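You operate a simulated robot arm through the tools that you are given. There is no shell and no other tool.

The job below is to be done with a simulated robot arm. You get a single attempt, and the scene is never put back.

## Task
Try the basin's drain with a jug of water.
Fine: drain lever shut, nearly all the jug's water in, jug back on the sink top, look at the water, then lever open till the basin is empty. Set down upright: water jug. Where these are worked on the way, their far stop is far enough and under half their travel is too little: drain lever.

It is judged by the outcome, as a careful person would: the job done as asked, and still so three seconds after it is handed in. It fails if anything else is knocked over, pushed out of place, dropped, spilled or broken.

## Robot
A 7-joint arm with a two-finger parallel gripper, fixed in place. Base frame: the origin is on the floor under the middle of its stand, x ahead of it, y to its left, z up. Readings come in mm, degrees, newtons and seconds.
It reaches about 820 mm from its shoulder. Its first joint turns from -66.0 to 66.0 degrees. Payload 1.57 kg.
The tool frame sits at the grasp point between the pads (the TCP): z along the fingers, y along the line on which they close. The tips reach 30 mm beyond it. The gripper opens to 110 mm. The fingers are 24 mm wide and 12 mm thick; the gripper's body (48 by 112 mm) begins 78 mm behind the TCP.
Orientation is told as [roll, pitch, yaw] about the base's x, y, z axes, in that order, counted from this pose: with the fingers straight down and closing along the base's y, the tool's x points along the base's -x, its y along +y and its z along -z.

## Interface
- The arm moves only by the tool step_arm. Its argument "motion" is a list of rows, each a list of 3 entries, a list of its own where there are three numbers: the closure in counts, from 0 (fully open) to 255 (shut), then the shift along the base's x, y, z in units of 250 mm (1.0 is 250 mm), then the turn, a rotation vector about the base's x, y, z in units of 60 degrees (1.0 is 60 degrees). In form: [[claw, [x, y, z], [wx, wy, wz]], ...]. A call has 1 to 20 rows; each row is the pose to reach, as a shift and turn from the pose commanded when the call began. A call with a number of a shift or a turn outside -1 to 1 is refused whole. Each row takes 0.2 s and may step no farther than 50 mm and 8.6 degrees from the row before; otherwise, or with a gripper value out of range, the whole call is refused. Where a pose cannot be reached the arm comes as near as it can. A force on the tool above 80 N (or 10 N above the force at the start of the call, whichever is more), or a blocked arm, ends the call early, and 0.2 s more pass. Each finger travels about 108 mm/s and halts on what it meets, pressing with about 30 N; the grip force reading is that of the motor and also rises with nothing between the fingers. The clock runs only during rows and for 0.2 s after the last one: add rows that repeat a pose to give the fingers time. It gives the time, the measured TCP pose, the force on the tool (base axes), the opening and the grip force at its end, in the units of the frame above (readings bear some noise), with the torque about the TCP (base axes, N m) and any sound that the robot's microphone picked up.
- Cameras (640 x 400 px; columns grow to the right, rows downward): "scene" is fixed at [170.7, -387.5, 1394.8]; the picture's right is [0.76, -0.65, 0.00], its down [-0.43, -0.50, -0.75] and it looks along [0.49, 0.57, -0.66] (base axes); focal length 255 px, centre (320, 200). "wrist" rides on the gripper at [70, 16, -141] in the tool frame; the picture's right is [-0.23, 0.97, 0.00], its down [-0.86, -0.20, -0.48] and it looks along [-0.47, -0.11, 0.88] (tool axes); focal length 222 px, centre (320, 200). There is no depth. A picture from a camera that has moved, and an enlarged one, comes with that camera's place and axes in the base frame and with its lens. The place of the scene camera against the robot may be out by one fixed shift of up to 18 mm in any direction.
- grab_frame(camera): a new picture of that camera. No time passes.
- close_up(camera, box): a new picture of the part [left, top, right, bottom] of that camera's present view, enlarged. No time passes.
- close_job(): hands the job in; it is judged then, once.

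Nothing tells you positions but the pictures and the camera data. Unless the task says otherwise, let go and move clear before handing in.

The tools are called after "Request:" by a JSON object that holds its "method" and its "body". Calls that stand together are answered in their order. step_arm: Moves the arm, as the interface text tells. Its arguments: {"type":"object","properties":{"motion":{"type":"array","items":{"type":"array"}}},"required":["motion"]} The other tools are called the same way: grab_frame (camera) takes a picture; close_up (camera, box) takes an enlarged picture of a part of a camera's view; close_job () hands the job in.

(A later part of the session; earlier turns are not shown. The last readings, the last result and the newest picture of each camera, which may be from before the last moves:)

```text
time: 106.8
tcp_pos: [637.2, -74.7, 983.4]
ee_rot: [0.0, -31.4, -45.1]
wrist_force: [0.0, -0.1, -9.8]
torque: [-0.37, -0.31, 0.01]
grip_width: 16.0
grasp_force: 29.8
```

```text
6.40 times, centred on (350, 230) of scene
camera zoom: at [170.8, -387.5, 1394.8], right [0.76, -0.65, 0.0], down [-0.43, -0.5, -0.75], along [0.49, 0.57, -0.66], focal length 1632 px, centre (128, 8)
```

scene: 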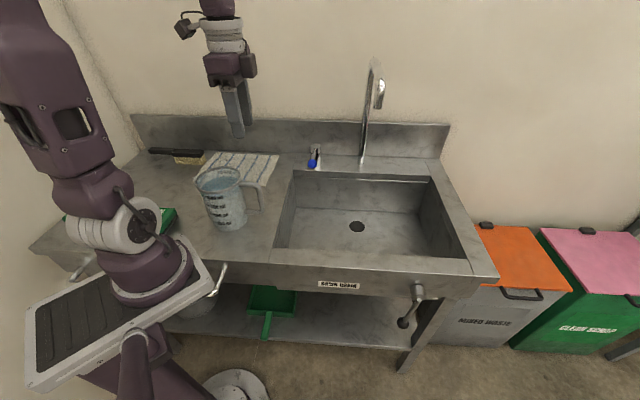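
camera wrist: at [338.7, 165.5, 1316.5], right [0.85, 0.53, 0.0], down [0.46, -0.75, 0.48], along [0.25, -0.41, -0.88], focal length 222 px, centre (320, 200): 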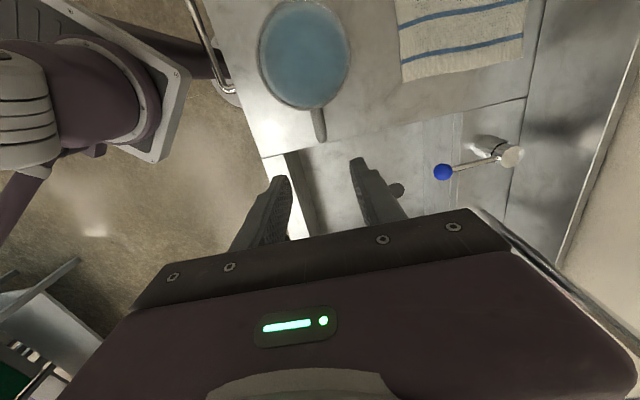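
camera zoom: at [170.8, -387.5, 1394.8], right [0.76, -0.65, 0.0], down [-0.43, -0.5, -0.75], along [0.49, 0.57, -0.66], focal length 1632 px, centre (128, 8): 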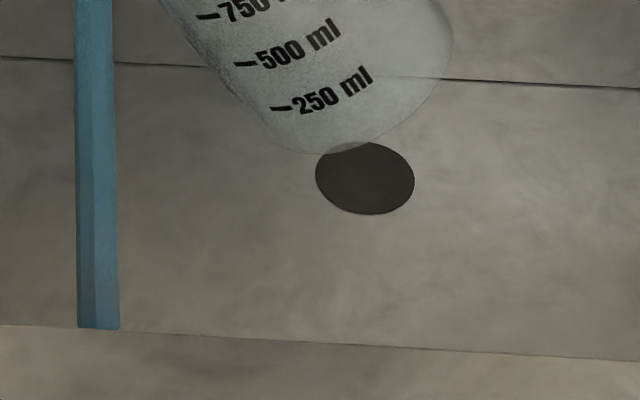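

Pouring again. I'll continue gradually and watch for a pool.

Request:
{"method": "step_arm", "body": {"motion": [[255, [0, 0, 0], [-0.01, -0.01, 0]], [255, [0, 0, 0], [-0.02, -0.02, 0]], [255, [0, 0, 0], [-0.03, -0.03, 0]]]}}

Request:
{"method": "close_up", "body": {"camera": "scene", "box": [260, 110, 480, 290]}}

Request:
{"method": "close_up", "body": {"camera": "scene", "box": [300, 200, 400, 260]}}

```text
time: 107.6
tcp_pos: [636.3, -75.4, 984.3]
ee_rot: [0.0, -33.9, -45.0]
wrist_force: [0.1, 0.3, -10.1]
torque: [-0.3, -0.28, 0.0]
grip_width: 16.1
grasp_force: 30.1
```

```text
2.22 times, centred on (370, 200) of scene
camera zoom: at [170.8, -387.5, 1394.8], right [0.76, -0.65, 0.0], down [-0.43, -0.5, -0.75], along [0.49, 0.57, -0.66], focal length 567 px, centre (209, 200)
```

zoom: 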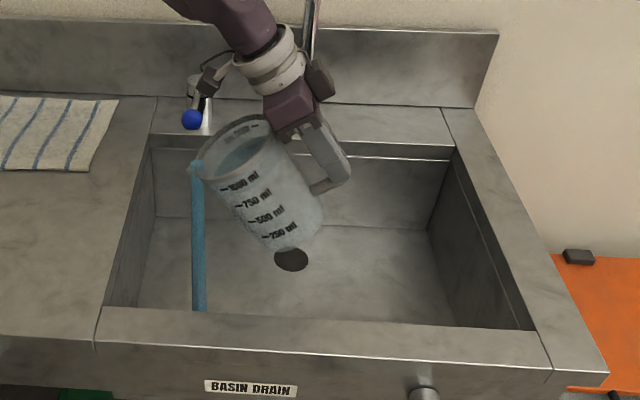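

```text
6.40 times, centred on (350, 230) of scene
camera zoom: at [170.8, -387.5, 1394.8], right [0.76, -0.65, 0.0], down [-0.43, -0.5, -0.75], along [0.49, 0.57, -0.66], focal length 1632 px, centre (128, 8)
```

zoom: 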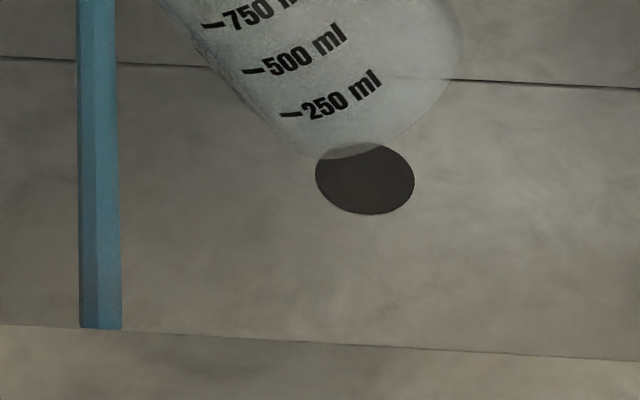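

Nothing visible yet at about 60 ml. I'll keep going to about 40°, for around 130–150 ml in total, and look again.

Request:
{"method": "step_arm", "body": {"motion": [[255, [0, 0, 0], [-0.015, -0.015, 0]], [255, [0, 0, 0], [-0.03, -0.03, 0]], [255, [0, 0, 0], [-0.045, -0.045, 0]], [255, [0, 0, 0], [-0.06, -0.06, 0]], [255, [0, 0, 0], [-0.07, -0.07, 0]]]}}

Request:
{"method": "close_up", "body": {"camera": "scene", "box": [260, 110, 480, 290]}}

Request:
{"method": "close_up", "body": {"camera": "scene", "box": [300, 200, 400, 260]}}

```text
time: 108.8
tcp_pos: [637.8, -75.2, 984.6]
ee_rot: [0.1, -39.9, -45.0]
wrist_force: [0.5, 0.3, -10.2]
torque: [-0.25, -0.22, 0.02]
grip_width: 16.1
grasp_force: 30.0
```

```text
2.22 times, centred on (370, 200) of scene
camera zoom: at [170.8, -387.5, 1394.8], right [0.76, -0.65, 0.0], down [-0.43, -0.5, -0.75], along [0.49, 0.57, -0.66], focal length 567 px, centre (209, 200)
```

zoom: 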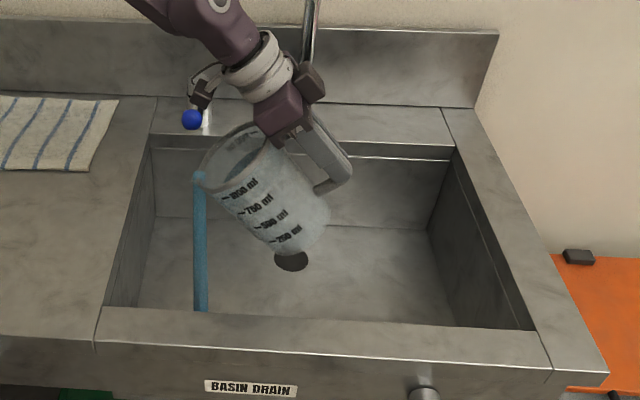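

```text
6.40 times, centred on (350, 230) of scene
camera zoom: at [170.8, -387.5, 1394.8], right [0.76, -0.65, 0.0], down [-0.43, -0.5, -0.75], along [0.49, 0.57, -0.66], focal length 1632 px, centre (128, 8)
```

zoom: 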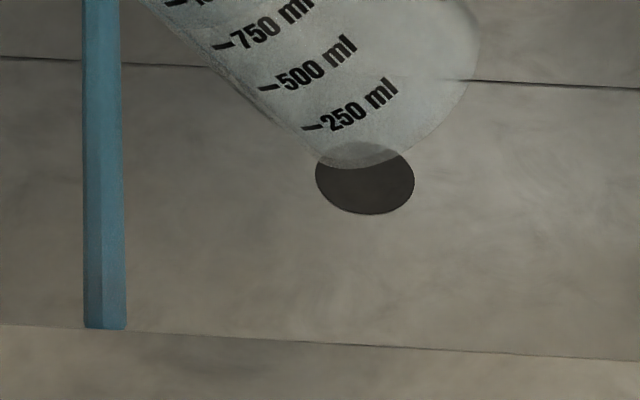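

Still no visible pool. I'll check the jug level before continuing by tilting back briefly.

Request:
{"method": "step_arm", "body": {"motion": [[255, [0, 0, 0], [0.1, 0.1, 0]], [255, [0, 0, 0], [0.19, 0.19, 0]], [255, [0, 0, 0.03], [0.28, 0.28, 0]], [255, [0, 0, 0.06], [0.36, 0.36, 0]], [255, [0, 0, 0.1], [0.43, 0.43, 0]], [255, [0, 0, 0.12], [0.47, 0.47, 0]], [255, [0, 0, 0.12], [0.47, 0.47, 0]]]}}

Request:
{"method": "close_up", "body": {"camera": "scene", "box": [310, 120, 410, 200]}}

Request:
{"method": "close_up", "body": {"camera": "scene", "box": [260, 170, 480, 290]}}

```text
time: 110.4
tcp_pos: [638.0, -74.4, 1014.5]
ee_rot: [0.0, 0.0, -45.0]
wrist_force: [-0.2, 0.0, -8.8]
torque: [-0.43, -0.44, 0.03]
grip_width: 15.8
grasp_force: 30.2
```

```text
5.00 times, centred on (360, 160) of scene
camera zoom: at [170.8, -387.5, 1394.8], right [0.76, -0.65, 0.0], down [-0.43, -0.5, -0.75], along [0.49, 0.57, -0.66], focal length 1275 px, centre (120, 400)
```

zoom: 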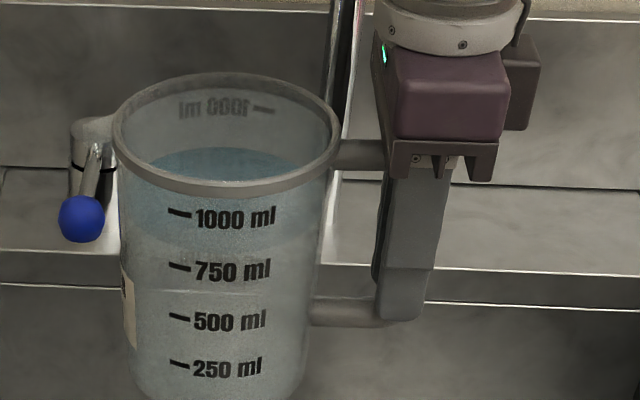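

```text
2.91 times, centred on (370, 230) of scene
camera zoom: at [170.8, -387.5, 1394.8], right [0.76, -0.65, 0.0], down [-0.43, -0.5, -0.75], along [0.49, 0.57, -0.66], focal length 742 px, centre (174, 113)
```

zoom: 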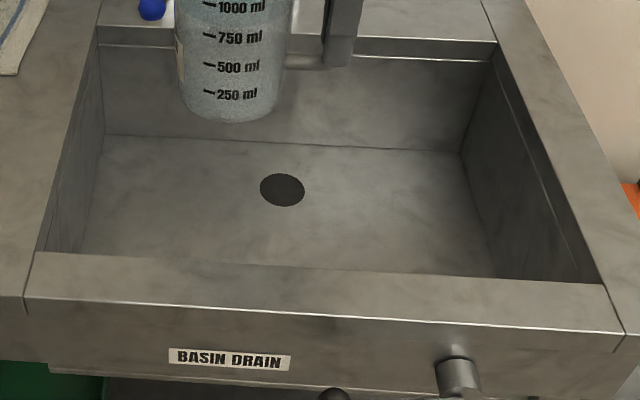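

About 88 ml went in during this bout, still only about 0.5 mm over the basin floor, which may be below what is drawn. I'll keep pouring in this state, since horizontal is the most likely shut position, and check at roughly 1 mm.

Request:
{"method": "step_arm", "body": {"motion": [[255, [0, 0, -0.02], [-0.09, -0.09, 0]], [255, [0, 0, -0.04], [-0.18, -0.18, 0]], [255, [0, 0, -0.07], [-0.27, -0.27, 0]], [255, [0, 0, -0.1], [-0.36, -0.36, 0]], [255, [0, 0, -0.12], [-0.44, -0.44, 0]], [255, [0, 0, -0.12], [-0.49, -0.49, 0]], [255, [0, 0, -0.12], [-0.51, -0.51, 0]], [255, [0, 0, -0.12], [-0.525, -0.525, 0]], [255, [0, 0, -0.12], [-0.54, -0.54, 0]]]}}

Request:
{"method": "close_up", "body": {"camera": "scene", "box": [260, 110, 480, 290]}}

Request:
{"method": "close_up", "body": {"camera": "scene", "box": [300, 200, 400, 260]}}

```text
time: 112.4
tcp_pos: [637.1, -75.8, 983.1]
ee_rot: [0.1, -45.9, -44.9]
wrist_force: [0.1, 0.4, -7.8]
torque: [-0.2, -0.18, -0.01]
grip_width: 16.3
grasp_force: 30.0
```

```text
2.22 times, centred on (370, 200) of scene
camera zoom: at [170.8, -387.5, 1394.8], right [0.76, -0.65, 0.0], down [-0.43, -0.5, -0.75], along [0.49, 0.57, -0.66], focal length 567 px, centre (209, 200)
```

zoom: 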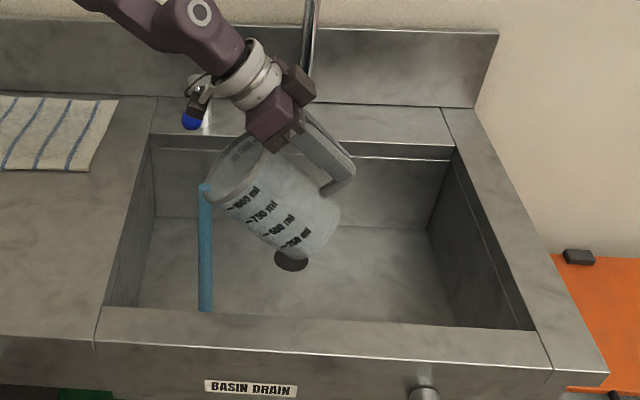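

```text
6.40 times, centred on (350, 230) of scene
camera zoom: at [170.8, -387.5, 1394.8], right [0.76, -0.65, 0.0], down [-0.43, -0.5, -0.75], along [0.49, 0.57, -0.66], focal length 1632 px, centre (128, 8)
```

zoom: 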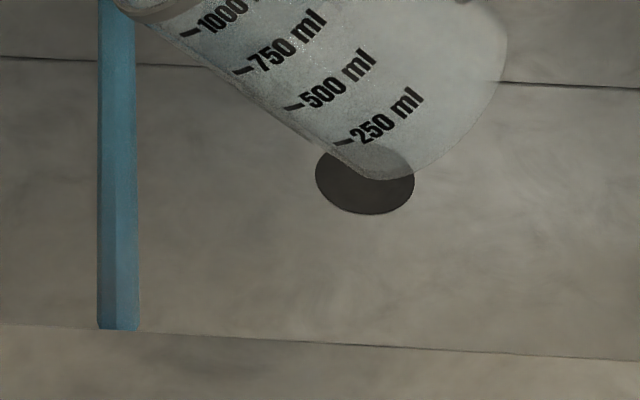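

Still no pool. I'll tilt back to read the jug level again before risking more.

Request:
{"method": "step_arm", "body": {"motion": [[255, [0, 0, 0], [0.1, 0.1, 0]], [255, [0, 0, 0], [0.2, 0.2, 0]], [255, [0, 0, 0.03], [0.3, 0.3, 0]], [255, [0, 0, 0.06], [0.4, 0.4, 0]], [255, [0, 0, 0.1], [0.48, 0.48, 0]], [255, [0, 0, 0.12], [0.54, 0.54, 0]], [255, [0, 0, 0.12], [0.54, 0.54, 0]]]}}

Request:
{"method": "close_up", "body": {"camera": "scene", "box": [310, 120, 410, 200]}}

Request:
{"method": "close_up", "body": {"camera": "scene", "box": [335, 210, 381, 239]}}

```text
time: 114.0
tcp_pos: [637.4, -75.9, 1013.5]
ee_rot: [0.1, 0.1, -45.0]
wrist_force: [-0.8, 0.1, -9.0]
torque: [-0.42, -0.39, 0.03]
grip_width: 15.9
grasp_force: 30.3
```

```text
5.00 times, centred on (360, 160) of scene
camera zoom: at [170.8, -387.5, 1394.8], right [0.76, -0.65, 0.0], down [-0.43, -0.5, -0.75], along [0.49, 0.57, -0.66], focal length 1275 px, centre (120, 400)
```

zoom: 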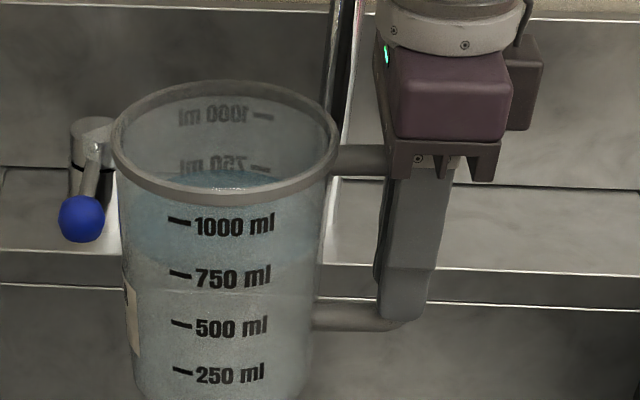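

```text
13.79 times, centred on (358, 224) of scene
camera zoom: at [170.8, -387.5, 1394.8], right [0.76, -0.65, 0.0], down [-0.43, -0.5, -0.75], along [0.49, 0.57, -0.66], focal length 3517 px, centre (-204, -138)
```

zoom: 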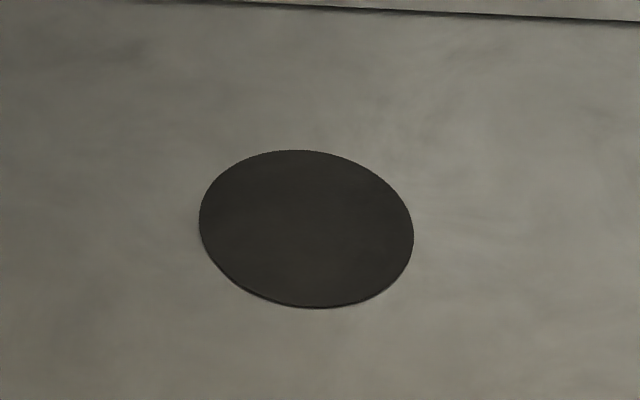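

The jug now reads about 740 ml, so about 150 ml went in during this bout. I'll go a bit further, to about 52°, before judging.

Request:
{"method": "step_arm", "body": {"motion": [[255, [0, 0, -0.02], [-0.095, -0.095, 0]], [255, [0, 0, -0.04], [-0.19, -0.19, 0]], [255, [0, 0, -0.07], [-0.285, -0.285, 0]], [255, [0, 0, -0.1], [-0.38, -0.38, 0]], [255, [0, 0, -0.12], [-0.47, -0.47, 0]], [255, [0, 0, -0.12], [-0.54, -0.54, 0]], [255, [0, 0, -0.12], [-0.575, -0.575, 0]], [255, [0, 0, -0.12], [-0.6, -0.6, 0]], [255, [0, 0, -0.12], [-0.613, -0.613, 0]]]}}

Request:
{"method": "close_up", "body": {"camera": "scene", "box": [260, 110, 480, 290]}}

Request:
{"method": "close_up", "body": {"camera": "scene", "box": [300, 200, 400, 260]}}

```text
time: 116.0
tcp_pos: [638.2, -74.6, 984.5]
ee_rot: [0.1, -52.2, -45.0]
wrist_force: [0.0, -0.7, -7.5]
torque: [-0.12, -0.06, -0.01]
grip_width: 16.0
grasp_force: 29.7
```

```text
2.22 times, centred on (370, 200) of scene
camera zoom: at [170.8, -387.5, 1394.8], right [0.76, -0.65, 0.0], down [-0.43, -0.5, -0.75], along [0.49, 0.57, -0.66], focal length 567 px, centre (209, 200)
```

zoom: 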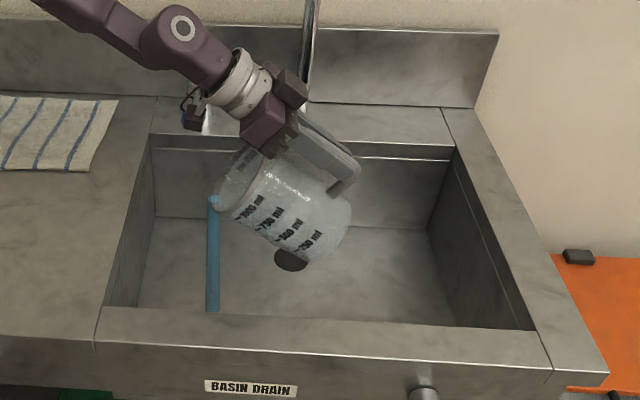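

```text
6.40 times, centred on (350, 230) of scene
camera zoom: at [170.8, -387.5, 1394.8], right [0.76, -0.65, 0.0], down [-0.43, -0.5, -0.75], along [0.49, 0.57, -0.66], focal length 1632 px, centre (128, 8)
```

zoom: 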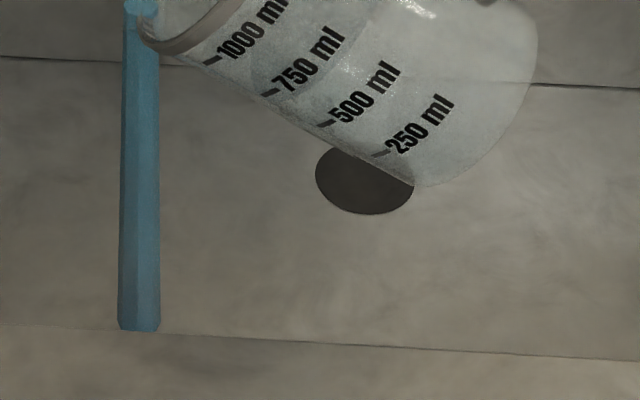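

Still nothing obvious at about 220 ml. I'll look very closely at the floor-to-wall junctions and the stream foot for a waterline. No time passes during this.

Request:
{"method": "close_up", "body": {"camera": "scene", "box": [280, 180, 330, 215]}}

Request:
{"method": "close_up", "body": {"camera": "scene", "box": [400, 195, 450, 245]}}

Request:
{"method": "close_up", "body": {"camera": "scene", "box": [300, 235, 340, 260]}}

Request:
{"method": "grab_frame", "body": {"camera": "wrist"}}

Request:
{"method": "grab_frame", "body": {"camera": "scene"}}

```text
11.43 times, centred on (305, 198) of scene
camera zoom: at [170.8, -387.5, 1394.8], right [0.76, -0.65, 0.0], down [-0.43, -0.5, -0.75], along [0.49, 0.57, -0.66], focal length 2914 px, centre (491, 229)
```

zoom: 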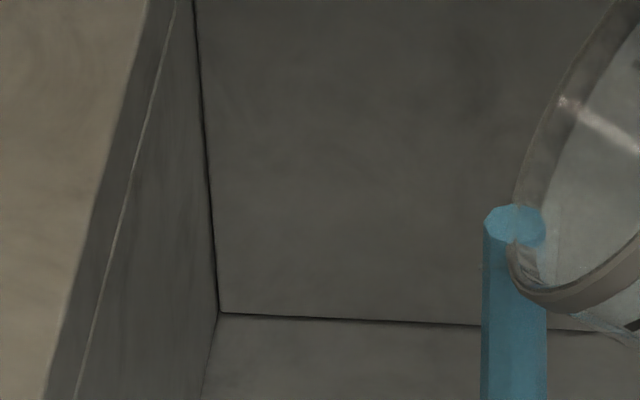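

```text
8.00 times, centred on (425, 220) of scene
camera zoom: at [170.8, -387.5, 1394.8], right [0.76, -0.65, 0.0], down [-0.43, -0.5, -0.75], along [0.49, 0.57, -0.66], focal length 2040 px, centre (-520, 40)
```

zoom: 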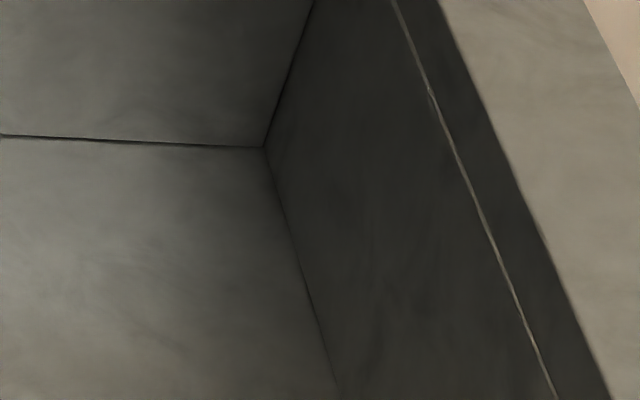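

```text
16.00 times, centred on (320, 248) of scene
camera zoom: at [170.8, -387.5, 1394.8], right [0.76, -0.65, 0.0], down [-0.43, -0.5, -0.75], along [0.49, 0.57, -0.66], focal length 4080 px, centre (320, -560)
```

zoom: 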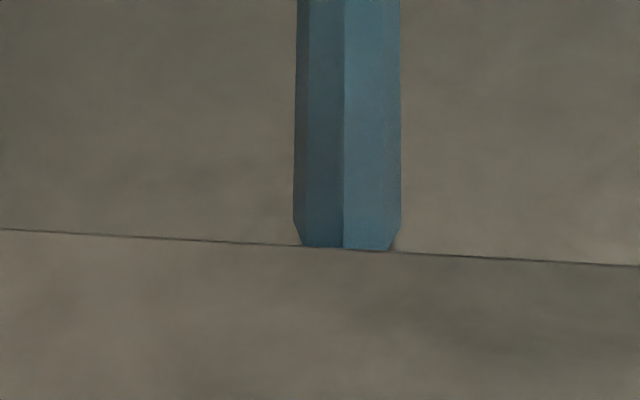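

```text
taken
camera wrist: at [540.4, 47.1, 1017.0], right [0.79, 0.59, 0.18], down [-0.04, -0.25, 0.97], along [0.62, -0.77, -0.17], focal length 222 px, centre (320, 200)
```

wrist: 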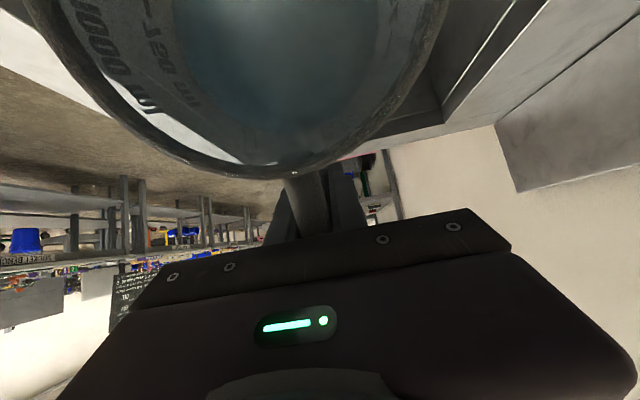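

```text
taken
```

scene: 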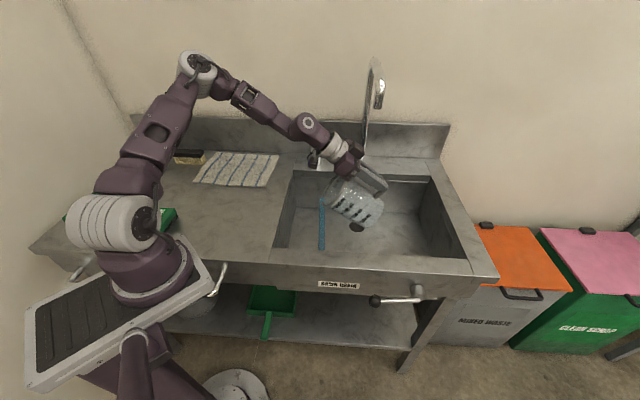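

The stream ends right at the floor and no waterline shows yet. Since over 200 ml may sit here as a film about 1.3 mm deep, I'll pour on in this state and check at about 2 mm.

Request:
{"method": "step_arm", "body": {"motion": [[255, [0, 0, 0.0], [-0.015, -0.015, 0]], [255, [0, 0, 0.01], [-0.03, -0.03, 0]], [255, [0, 0, 0.02], [-0.045, -0.045, 0]], [255, [0, 0, 0.03], [-0.06, -0.06, 0]], [255, [0, 0, 0.03], [-0.065, -0.065, 0]]]}}

Request:
{"method": "close_up", "body": {"camera": "scene", "box": [260, 110, 480, 290]}}

Request:
{"method": "close_up", "body": {"camera": "scene", "box": [300, 200, 400, 260]}}

```text
time: 117.2
tcp_pos: [638.3, -74.7, 991.4]
ee_rot: [0.0, -57.4, -45.0]
wrist_force: [0.9, -0.8, -6.9]
torque: [-0.1, -0.05, -0.03]
grip_width: 15.8
grasp_force: 30.2
```

```text
2.22 times, centred on (370, 200) of scene
camera zoom: at [170.8, -387.5, 1394.8], right [0.76, -0.65, 0.0], down [-0.43, -0.5, -0.75], along [0.49, 0.57, -0.66], focal length 567 px, centre (209, 200)
```

zoom: 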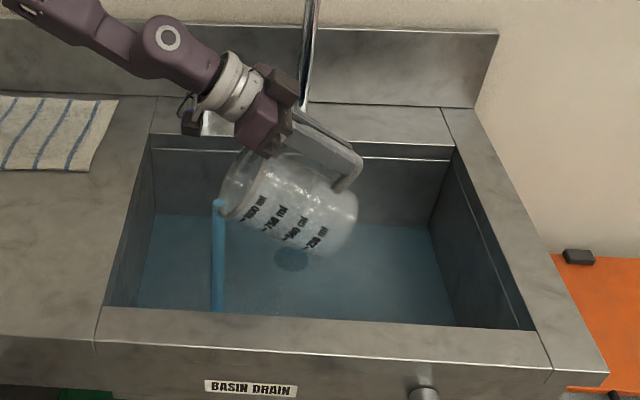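

```text
6.40 times, centred on (350, 230) of scene
camera zoom: at [170.8, -387.5, 1394.8], right [0.76, -0.65, 0.0], down [-0.43, -0.5, -0.75], along [0.49, 0.57, -0.66], focal length 1632 px, centre (128, 8)
```

zoom: 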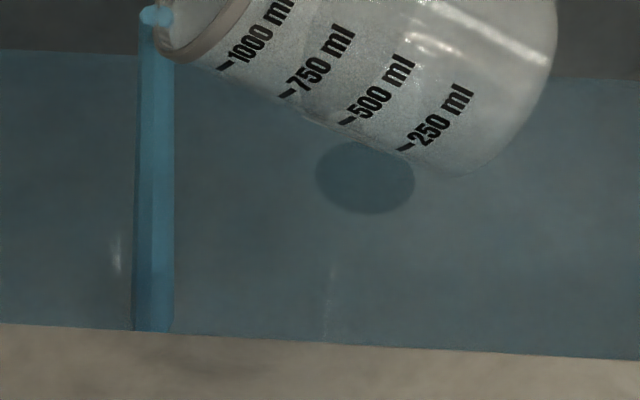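

The pool is now clearly visible, covering the drain, so lever-horizontal is shut and the water has been held. I'll continue pouring everything, raising the wrist as the tilt grows.

Request:
{"method": "step_arm", "body": {"motion": [[255, [0, 0, 0.013], [-0.034, -0.034, 0]], [255, [0, 0, 0.027], [-0.068, -0.068, 0]], [255, [0, 0, 0.04], [-0.102, -0.102, 0]], [255, [0, 0, 0.053], [-0.136, -0.136, 0]], [255, [0, 0, 0.067], [-0.17, -0.17, 0]], [255, [0, 0, 0.08], [-0.204, -0.204, 0]], [255, [0, 0, 0.093], [-0.238, -0.238, 0]], [255, [0, 0, 0.107], [-0.272, -0.272, 0]]]}}

Request:
{"method": "grab_frame", "body": {"camera": "scene"}}

Request:
{"method": "close_up", "body": {"camera": "scene", "box": [260, 110, 480, 290]}}

```text
time: 119.0
tcp_pos: [638.5, -74.4, 1018.8]
ee_rot: [0.1, -80.7, -45.2]
wrist_force: [0.3, -0.6, -2.7]
torque: [0.04, 0.01, 0.0]
grip_width: 16.4
grasp_force: 29.8
```

```text
taken
```

scene: 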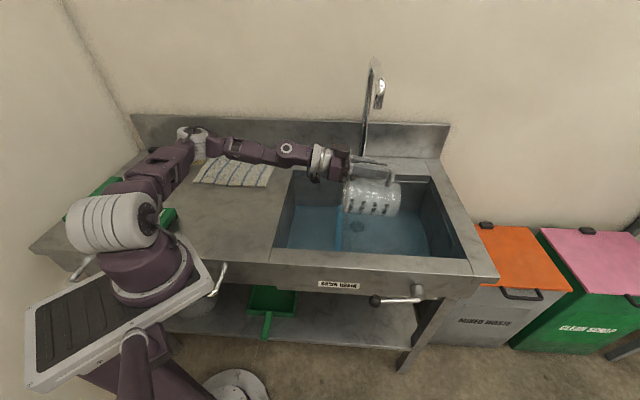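

```text
2.22 times, centred on (370, 200) of scene
camera zoom: at [170.7, -387.5, 1394.8], right [0.76, -0.65, 0.0], down [-0.43, -0.5, -0.75], along [0.49, 0.57, -0.66], focal length 567 px, centre (209, 200)
```

zoom: 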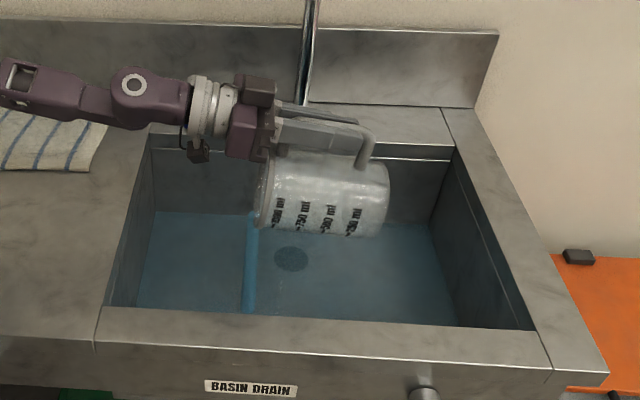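

The jug is nearly empty. I'll tilt on to about 100° and let it drip out.

Request:
{"method": "step_arm", "body": {"motion": [[255, [0, 0, 0.02], [-0.039, -0.039, 0]], [255, [0, 0, 0.04], [-0.078, -0.078, 0]], [255, [0, 0, 0.06], [-0.117, -0.117, 0]], [255, [0, 0, 0.08], [-0.156, -0.156, 0]], [255, [0, 0, 0.1], [-0.195, -0.195, 0]], [255, [0, 0, 0.11], [-0.228, -0.228, 0]], [255, [0, 0, 0.11], [-0.228, -0.228, 0]], [255, [0, 0, 0.11], [-0.228, -0.228, 0]]]}}

Request:
{"method": "grab_frame", "body": {"camera": "scene"}}

Request:
{"method": "close_up", "body": {"camera": "scene", "box": [260, 110, 480, 290]}}

Request:
{"method": "grab_frame", "body": {"camera": "wrist"}}

```text
time: 120.8
tcp_pos: [643.8, -63.2, 1040.0]
ee_rot: [176.8, -84.0, 136.0]
wrist_force: [0.1, -0.3, -1.7]
torque: [0.02, 0.01, 0.01]
grip_width: 16.0
grasp_force: 30.0
out of reach, approached as far as the arm can: row 5, 6, 7, 8
```

```text
taken
```

scene: 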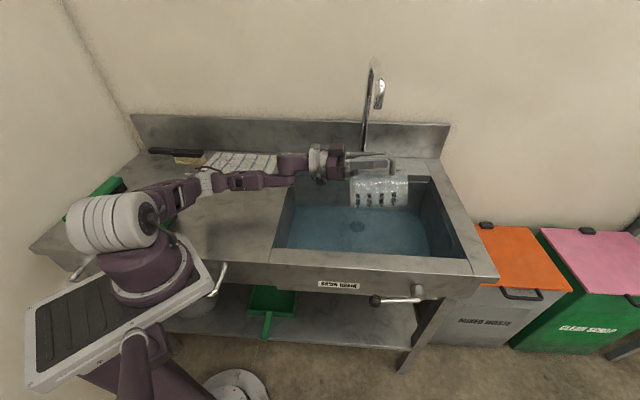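

```text
2.22 times, centred on (370, 200) of scene
camera zoom: at [170.7, -387.5, 1394.8], right [0.76, -0.65, 0.0], down [-0.43, -0.5, -0.75], along [0.49, 0.57, -0.66], focal length 567 px, centre (209, 200)
```

zoom: 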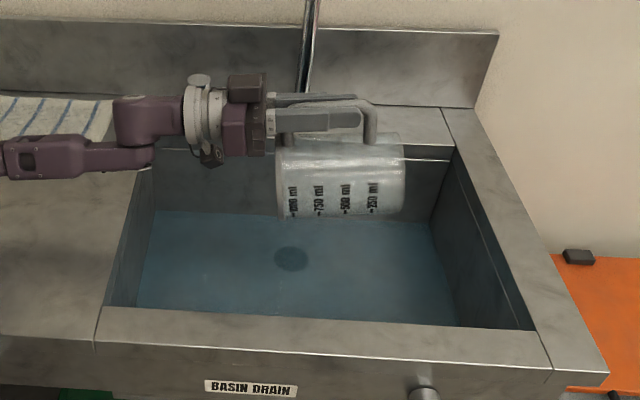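

```text
taken
camera wrist: at [564.8, 47.0, 956.4], right [0.7, 0.68, 0.23], down [-0.53, 0.28, 0.8], along [0.48, -0.68, 0.55], focal length 222 px, centre (320, 200)
```

wrist: 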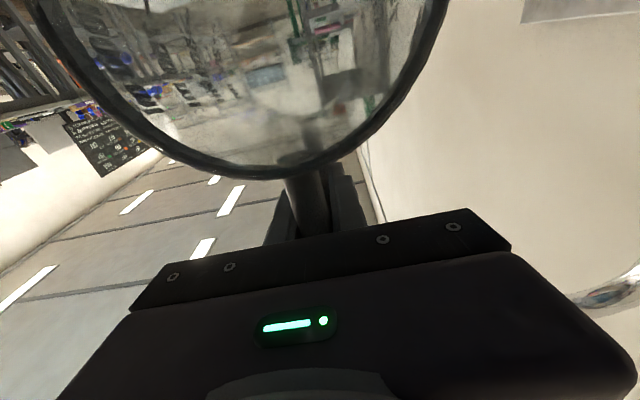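

The jug is empty at about 1.7 N, with no stream, and the basin holds the water. I'll turn the jug back upright over the basin.

Request:
{"method": "step_arm", "body": {"motion": [[255, [0, 0, 0.0], [0.08, 0.08, 0]], [255, [0, 0, 0.0], [0.165, 0.165, 0]], [255, [0, 0, 0.0], [0.25, 0.25, 0]], [255, [0, 0, 0.0], [0.335, 0.335, 0]], [255, [0, 0, 0.0], [0.42, 0.42, 0]], [255, [0, 0, 0.0], [0.505, 0.505, 0]], [255, [0, 0, 0.0], [0.566, 0.566, 0]]]}}

Request:
{"method": "grab_frame", "body": {"camera": "scene"}}

```text
time: 122.4
tcp_pos: [642.7, -64.5, 1040.6]
ee_rot: [-2.0, -48.0, -45.1]
wrist_force: [-0.3, 0.2, -1.6]
torque: [-0.02, -0.04, 0.0]
grip_width: 15.5
grasp_force: 30.0
```

```text
taken
```

scene: 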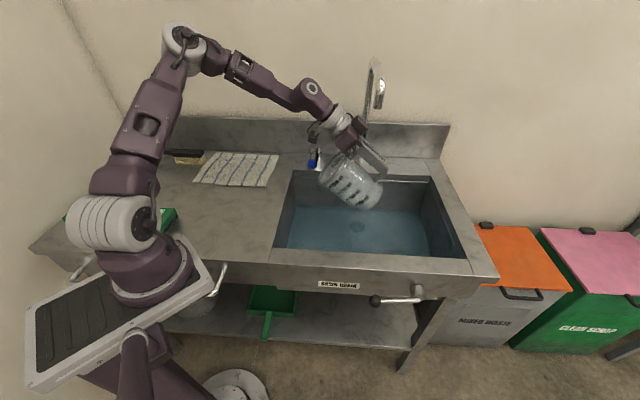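

I'll finish righting the jug.

Request:
{"method": "step_arm", "body": {"motion": [[255, [0, 0, 0.0], [0.084, 0.078, 0.002]], [255, [0, 0, 0.0], [0.168, 0.155, 0.004]], [255, [0, 0, 0.0], [0.252, 0.233, 0.006]], [255, [0, 0, 0.0], [0.336, 0.311, 0.008]], [255, [0, 0, 0.0], [0.42, 0.388, 0.01]], [255, [0, 0, 0.0], [0.504, 0.466, 0.012]], [255, [0, 0, 0.0], [0.588, 0.5435, 0.014]], [255, [0, 0, 0.0], [0.588, 0.5435, 0.014]]]}}

Request:
{"method": "grab_frame", "body": {"camera": "wrist"}}

Request:
{"method": "close_up", "body": {"camera": "scene", "box": [290, 90, 430, 220]}}

```text
time: 123.5
tcp_pos: [636.0, -55.9, 1034.3]
ee_rot: [-1.6, -16.3, -44.4]
wrist_force: [-17.8, 14.9, -4.5]
torque: [-1.96, -2.12, 0.89]
grip_width: 15.7
grasp_force: 29.9
stopped in row 5: the force on the tool passed its limit at 114 N (the readings are from after the stop); the commanded pose is now the measured one
```

```text
taken
camera wrist: at [574.3, 34.8, 1151.8], right [0.84, 0.54, 0.04], down [0.36, -0.61, 0.7], along [0.4, -0.58, -0.71], focal length 222 px, centre (320, 200)
```

wrist: 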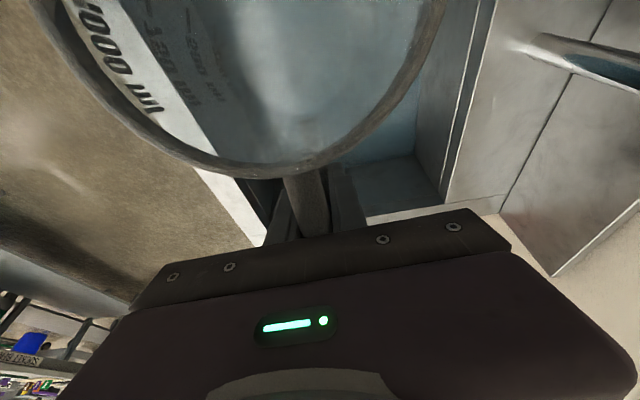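

```text
3.08 times, centred on (360, 155) of scene
camera zoom: at [170.2, -387.0, 1395.0], right [0.76, -0.65, 0.0], down [-0.43, -0.5, -0.75], along [0.49, 0.57, -0.66], focal length 784 px, centre (197, 338)
```

zoom: 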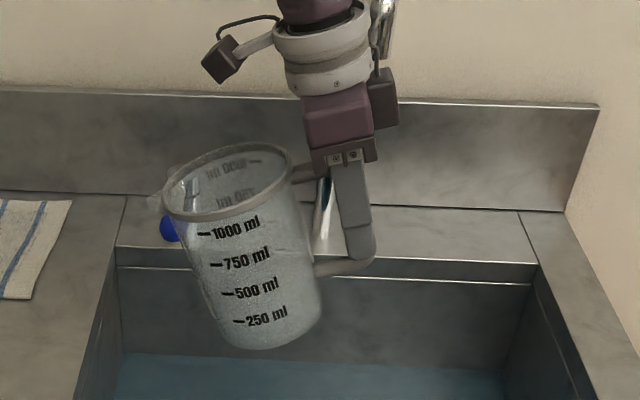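

The hand touched the tap spout while righting: the spout tip reaches over the basin near (e≈494, n≈470, z≈1165). I'll ease away to the left and front before finishing the rotation.

Request:
{"method": "step_arm", "body": {"motion": [[255, [-0.048, 0.04, 0], [0, 0, 0]], [255, [-0.112, 0.048, 0], [0, 0, 0]], [255, [-0.176, 0.052, 0], [0, 0, 0]], [255, [-0.225, 0.054, 0], [0, 0, 0]]]}}

Request:
{"method": "grab_frame", "body": {"camera": "scene"}}

Request:
{"method": "close_up", "body": {"camera": "scene", "box": [290, 40, 450, 200]}}

```text
time: 124.5
tcp_pos: [580.0, -45.1, 1036.4]
ee_rot: [-1.4, -16.6, -44.7]
wrist_force: [0.2, -0.2, -0.8]
torque: [-0.01, -0.07, 0.01]
grip_width: 15.7
grasp_force: 30.4
```

```text
taken
```

scene: 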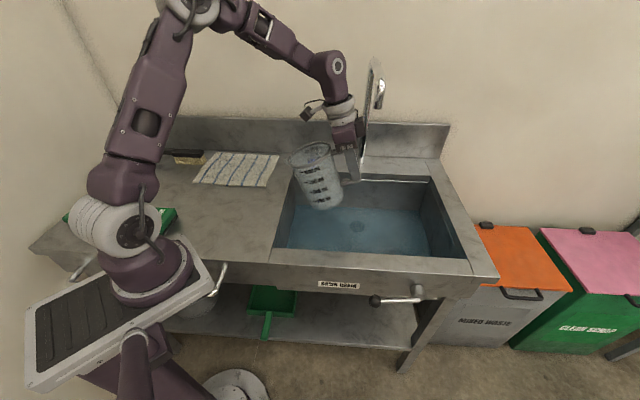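

```text
2.50 times, centred on (370, 120) of scene
camera zoom: at [170.7, -387.5, 1394.8], right [0.76, -0.65, 0.0], down [-0.43, -0.5, -0.75], along [0.49, 0.57, -0.66], focal length 637 px, centre (195, 400)
```

zoom: 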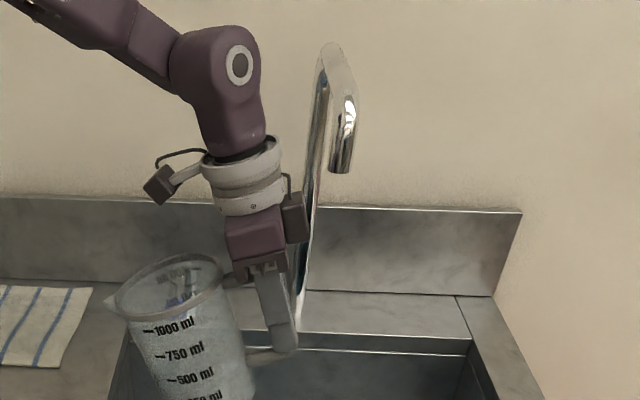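

Clear now, and the tap looks unchanged. I'll finish righting the jug.

Request:
{"method": "step_arm", "body": {"motion": [[255, [0, 0, -0.01], [0.053, 0.043, -0.001]], [255, [0, 0, -0.03], [0.106, 0.087, -0.003]], [255, [0, 0, -0.05], [0.158, 0.13, -0.004]], [255, [0, 0, -0.07], [0.211, 0.173, -0.006]], [255, [0, 0, -0.08], [0.211, 0.173, -0.006]]]}}

Request:
{"method": "grab_frame", "body": {"camera": "wrist"}}

Request:
{"method": "close_up", "body": {"camera": "scene", "box": [270, 100, 410, 230]}}

```text
time: 125.7
tcp_pos: [580.8, -45.7, 1015.7]
ee_rot: [0.3, -0.2, -45.3]
wrist_force: [0.3, -0.3, -2.0]
torque: [-0.04, -0.05, -0.01]
grip_width: 15.8
grasp_force: 30.0
```

```text
taken
camera wrist: at [543.4, 17.3, 1158.4], right [0.85, 0.52, 0.0], down [0.46, -0.75, 0.48], along [0.25, -0.41, -0.88], focal length 222 px, centre (320, 200)
```

wrist: 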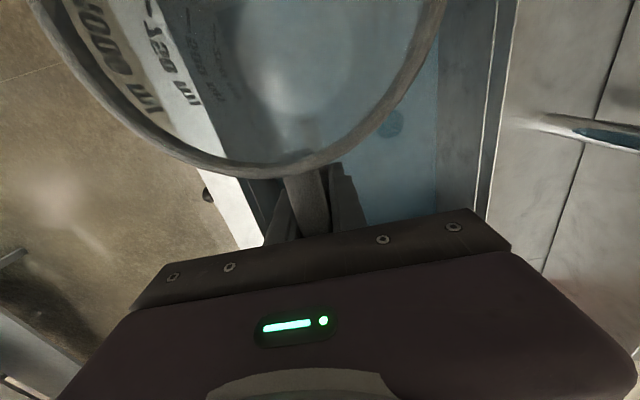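

```text
3.08 times, centred on (340, 165) of scene
camera zoom: at [170.7, -387.5, 1394.8], right [0.76, -0.65, 0.0], down [-0.43, -0.5, -0.75], along [0.49, 0.57, -0.66], focal length 784 px, centre (258, 308)
```

zoom: 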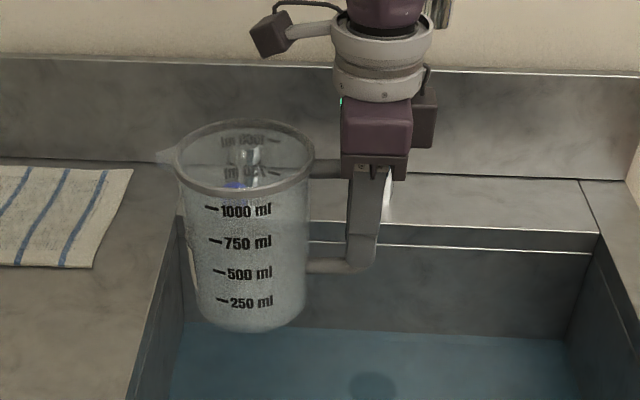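

The jug is empty and upright, with about 4° of sag in the grip. I'll carry it back to the counter, correcting the tilt on the way.

Request:
{"method": "step_arm", "body": {"motion": [[255, [-0.05, 0.036, 0], [0.01, 0.01, 0]], [255, [-0.13, 0.095, 0], [0.02, 0.02, 0]], [255, [-0.22, 0.16, 0], [0.03, 0.03, 0]], [255, [-0.32, 0.233, 0], [0.04, 0.04, 0]], [255, [-0.42, 0.306, 0], [0.047, 0.047, 0]], [255, [-0.52, 0.379, 0], [0.047, 0.047, 0]], [255, [-0.62, 0.452, 0], [0.047, 0.047, 0]], [255, [-0.71, 0.518, 0], [0.047, 0.047, 0]], [255, [-0.78, 0.569, 0], [0.047, 0.047, 0]], [255, [-0.813, 0.593, 0], [0.047, 0.047, 0]], [255, [-0.813, 0.593, 0], [0.047, 0.047, 0]]]}}

Request:
{"method": "grab_frame", "body": {"camera": "wrist"}}

Request:
{"method": "close_up", "body": {"camera": "scene", "box": [170, 90, 290, 220]}}

```text
time: 128.1
tcp_pos: [377.9, 105.1, 1017.6]
ee_rot: [0.1, 3.8, -45.3]
wrist_force: [-0.1, -0.2, -1.8]
torque: [-0.05, -0.03, -0.01]
grip_width: 15.9
grasp_force: 30.0
```

```text
taken
camera wrist: at [346.8, 159.4, 1163.5], right [0.85, 0.52, -0.01], down [0.48, -0.77, 0.42], along [0.21, -0.36, -0.91], focal length 222 px, centre (320, 200)
```

wrist: 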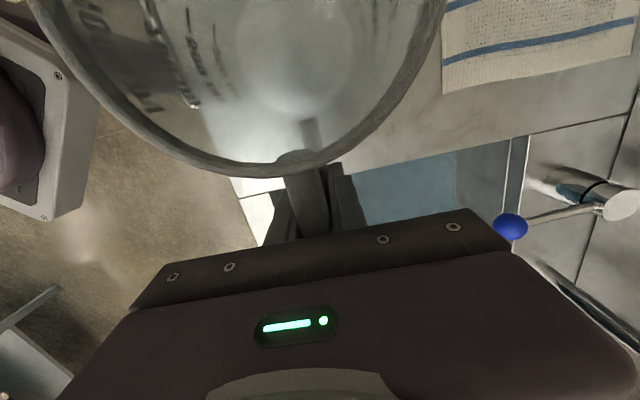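

```text
3.08 times, centred on (230, 155) of scene
camera zoom: at [170.7, -387.5, 1394.8], right [0.76, -0.65, 0.0], down [-0.43, -0.5, -0.75], along [0.49, 0.57, -0.66], focal length 784 px, centre (597, 338)
```

zoom: 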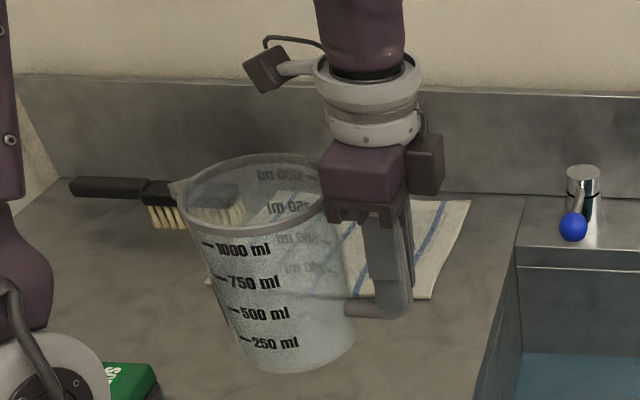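

I'll lower toward the counter in small steps, watching the force.

Request:
{"method": "step_arm", "body": {"motion": [[255, [0, 0, -0.06], [0, 0, 0]], [255, [0, 0, -0.13], [0, 0, 0]], [255, [0, 0, -0.2], [0, 0, 0]], [255, [0, 0, -0.25], [0, 0, 0]], [255, [0, 0, -0.27], [0, 0, 0]]]}}

Request:
{"method": "step_arm", "body": {"motion": [[255, [0, 0, -0.012], [0, 0, 0]], [255, [0, 0, -0.02], [0, 0, 0]]]}}

Request:
{"method": "close_up", "body": {"camera": "scene", "box": [180, 130, 290, 240]}}

```text
time: 129.3
tcp_pos: [377.2, 104.0, 948.4]
ee_rot: [0.1, 3.8, -45.3]
wrist_force: [0.9, -0.1, -0.9]
torque: [-0.04, -0.04, -0.01]
grip_width: 15.8
grasp_force: 30.6
```

```text
time: 129.9
tcp_pos: [378.0, 102.8, 942.8]
ee_rot: [0.1, 3.7, -45.2]
wrist_force: [0.0, 0.5, -2.0]
torque: [-0.05, -0.04, 0.01]
grip_width: 16.0
grasp_force: 29.7
```

```text
3.64 times, centred on (235, 185) of scene
camera zoom: at [170.7, -387.5, 1394.8], right [0.76, -0.65, 0.0], down [-0.43, -0.5, -0.75], along [0.49, 0.57, -0.66], focal length 927 px, centre (629, 254)
```

zoom: 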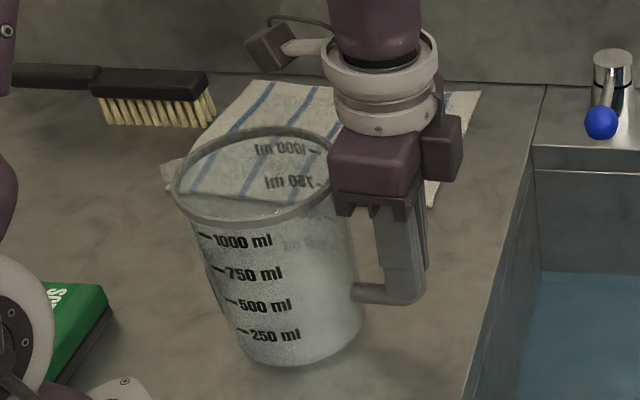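

Still hanging free at z=943. A few more millimetres.

Request:
{"method": "step_arm", "body": {"motion": [[255, [0, 0, -0.012], [0, 0, 0]]]}}

Request:
{"method": "step_arm", "body": {"motion": [[255, [0, 0, -0.012], [0, 0, 0]]]}}

Request:
{"method": "step_arm", "body": {"motion": [[255, [0, 0, -0.008], [0, 0, 0]]]}}

```text
time: 130.3
tcp_pos: [378.8, 103.2, 941.6]
ee_rot: [0.1, 3.8, -45.3]
wrist_force: [-0.9, -0.6, -0.6]
torque: [-0.02, -0.09, 0.0]
grip_width: 15.7
grasp_force: 29.6
```

```text
time: 130.7
tcp_pos: [378.0, 103.2, 938.9]
ee_rot: [0.2, 3.8, -45.3]
wrist_force: [0.4, -4.6, 18.0]
torque: [0.16, 0.62, 0.13]
grip_width: 15.6
grasp_force: 30.7
```

```text
time: 131.1
tcp_pos: [378.7, 104.3, 935.9]
ee_rot: [0.2, 3.7, -45.3]
wrist_force: [4.4, -4.4, 18.3]
torque: [0.26, 0.41, 0.06]
grip_width: 15.7
grasp_force: 29.5
```

Firm contact with the counter at z≈936–939. I'll release.

Request:
{"method": "step_arm", "body": {"motion": [[230, [0, 0, 0.008], [0, 0, 0]], [200, [0, 0, 0.008], [0, 0, 0]], [160, [0, 0, 0.008], [0, 0, 0]], [140, [0, 0, 0.008], [0, 0, 0]], [140, [0, 0, 0.008], [0, 0, 0]]]}}

Request:
{"method": "grab_frame", "body": {"camera": "wrist"}}

Request:
{"method": "close_up", "body": {"camera": "scene", "box": [180, 130, 290, 240]}}

```text
time: 132.3
tcp_pos: [378.6, 102.4, 937.2]
ee_rot: [0.1, 3.8, -45.3]
wrist_force: [-0.4, 0.3, 0.1]
torque: [0.0, -0.01, -0.02]
grip_width: 49.7
grasp_force: 0.0
```

```text
taken
camera wrist: at [346.9, 159.1, 1084.6], right [0.85, 0.52, -0.01], down [0.48, -0.77, 0.42], along [0.21, -0.36, -0.91], focal length 222 px, centre (320, 200)
```

wrist: 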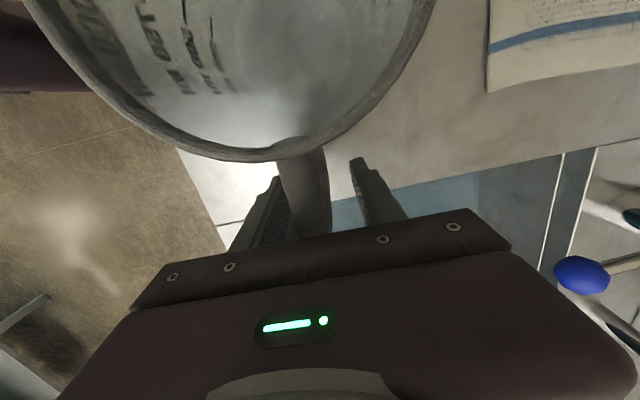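

```text
3.64 times, centred on (235, 185) of scene
camera zoom: at [170.7, -387.5, 1394.8], right [0.76, -0.65, 0.0], down [-0.43, -0.5, -0.75], along [0.49, 0.57, -0.66], focal length 927 px, centre (629, 254)
```

zoom: 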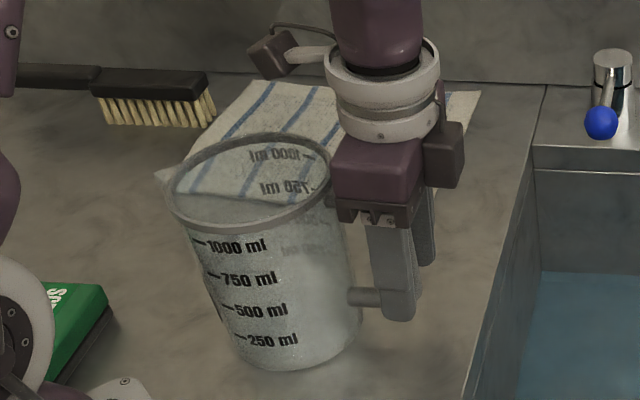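

The jug stands on the counter, released. I'll rise straight up with the handle clear between the fingers.

Request:
{"method": "step_arm", "body": {"motion": [[140, [0, 0, 0.06], [0, 0, 0]], [140, [0, 0, 0.16], [0, 0, 0]], [140, [0, 0, 0.3], [-0.01, -0.01, 0]], [140, [0, 0, 0.46], [-0.02, -0.02, 0]], [140, [0, 0, 0.62], [-0.035, -0.035, 0]], [140, [0, 0, 0.78], [-0.045, -0.045, 0]], [140, [0, 0, 0.93], [-0.045, -0.045, 0.005]]]}}

Request:
{"method": "grab_frame", "body": {"camera": "scene"}}

Request:
{"method": "grab_frame", "body": {"camera": "wrist"}}

Request:
{"method": "close_up", "body": {"camera": "scene", "box": [260, 150, 480, 300]}}

```text
time: 133.9
tcp_pos: [377.9, 102.8, 1169.9]
ee_rot: [0.1, -0.2, -44.9]
wrist_force: [0.9, -0.3, 1.1]
torque: [-0.01, -0.02, 0.02]
grip_width: 49.9
grasp_force: 0.1
```

```text
taken
```

scene: 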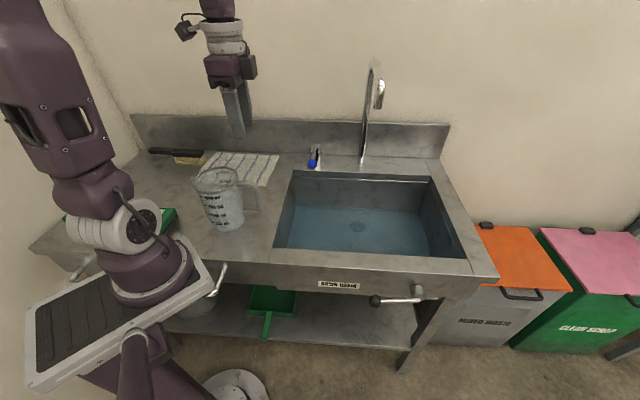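

```text
taken
camera wrist: at [340.0, 165.5, 1312.2], right [0.85, 0.53, 0.0], down [0.46, -0.75, 0.48], along [0.25, -0.41, -0.88], focal length 222 px, centre (320, 200)
```

wrist: 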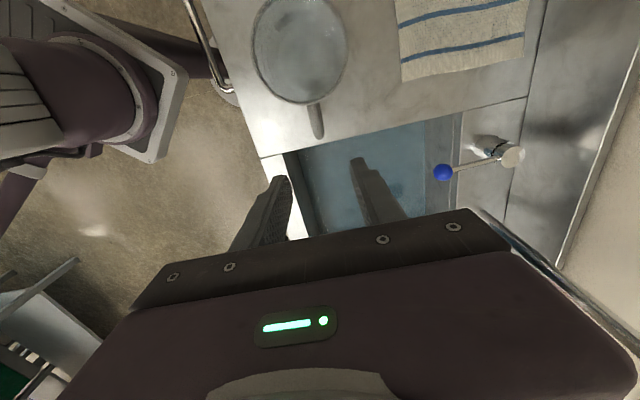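

```text
2.67 times, centred on (370, 225) of scene
camera zoom: at [170.6, -387.5, 1394.8], right [0.76, -0.65, 0.0], down [-0.43, -0.5, -0.75], along [0.49, 0.57, -0.66], focal length 680 px, centre (187, 133)
```

zoom: 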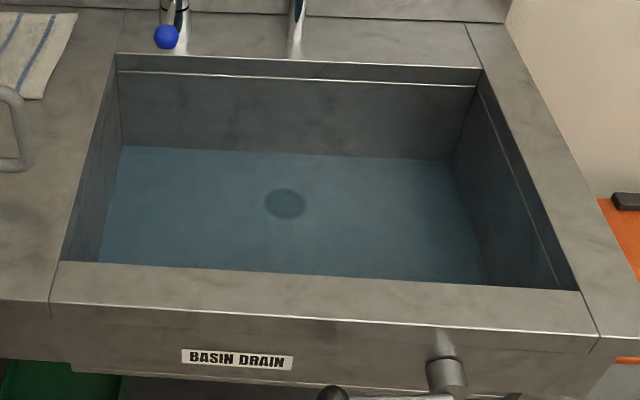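

The jug is back on the sink top and upright, and I've looked at the water: a full blue sheet stands over the drain. I'll wait briefly and look again to confirm it holds, then head for the lever.

Request:
{"method": "step_arm", "body": {"motion": [[255, [0.01, -0.08, 0.01], [0, 0, 0.125]], [255, [0.02, -0.18, 0.01], [0, 0, 0.25]], [255, [0.02, -0.29, 0.01], [0, 0, 0.375]], [255, [0.01, -0.41, 0.01], [0, 0, 0.5]], [255, [-0.01, -0.53, 0.01], [0, 0, 0.625]], [255, [-0.03, -0.65, 0.01], [0, 0, 0.75]]]}}

Request:
{"method": "grab_frame", "body": {"camera": "wrist"}}

Request:
{"method": "grab_frame", "body": {"camera": "scene"}}

Request:
{"method": "close_up", "body": {"camera": "scene", "box": [180, 150, 280, 240]}}

```text
time: 135.3
tcp_pos: [371.9, -60.3, 1173.9]
ee_rot: [0.1, 0.0, 0.2]
wrist_force: [0.1, -0.4, -0.2]
torque: [-0.01, -0.01, -0.04]
grip_width: 0.0
grasp_force: 21.5
```

```text
taken
camera wrist: at [302.3, -41.6, 1315.9], right [0.23, 0.97, 0.0], down [0.86, -0.2, 0.48], along [0.47, -0.11, -0.88], focal length 222 px, centre (320, 200)
```

wrist: 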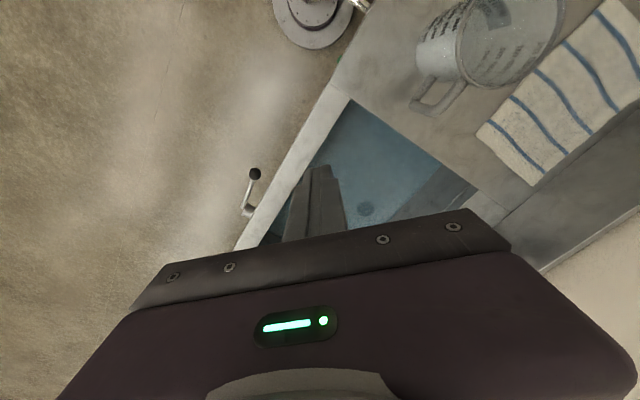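

```text
taken
```

scene: 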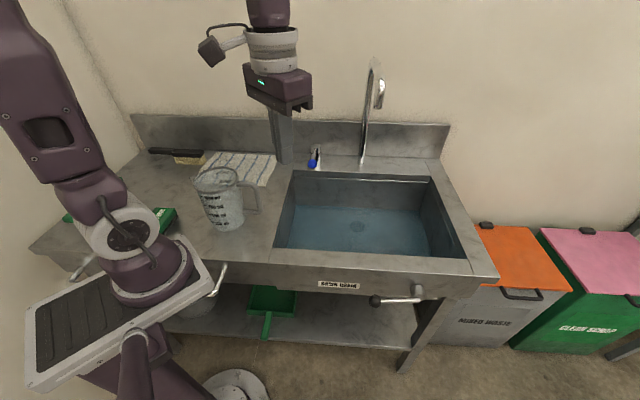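

```text
4.44 times, centred on (230, 195) of scene
camera zoom: at [170.7, -387.5, 1394.8], right [0.76, -0.65, 0.0], down [-0.43, -0.5, -0.75], along [0.49, 0.57, -0.66], focal length 1133 px, centre (720, 222)
```

zoom: 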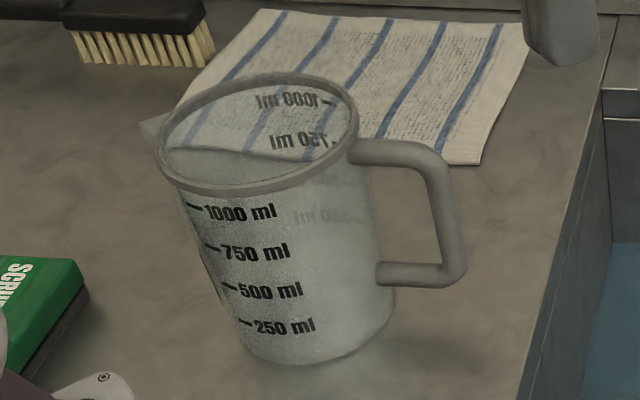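

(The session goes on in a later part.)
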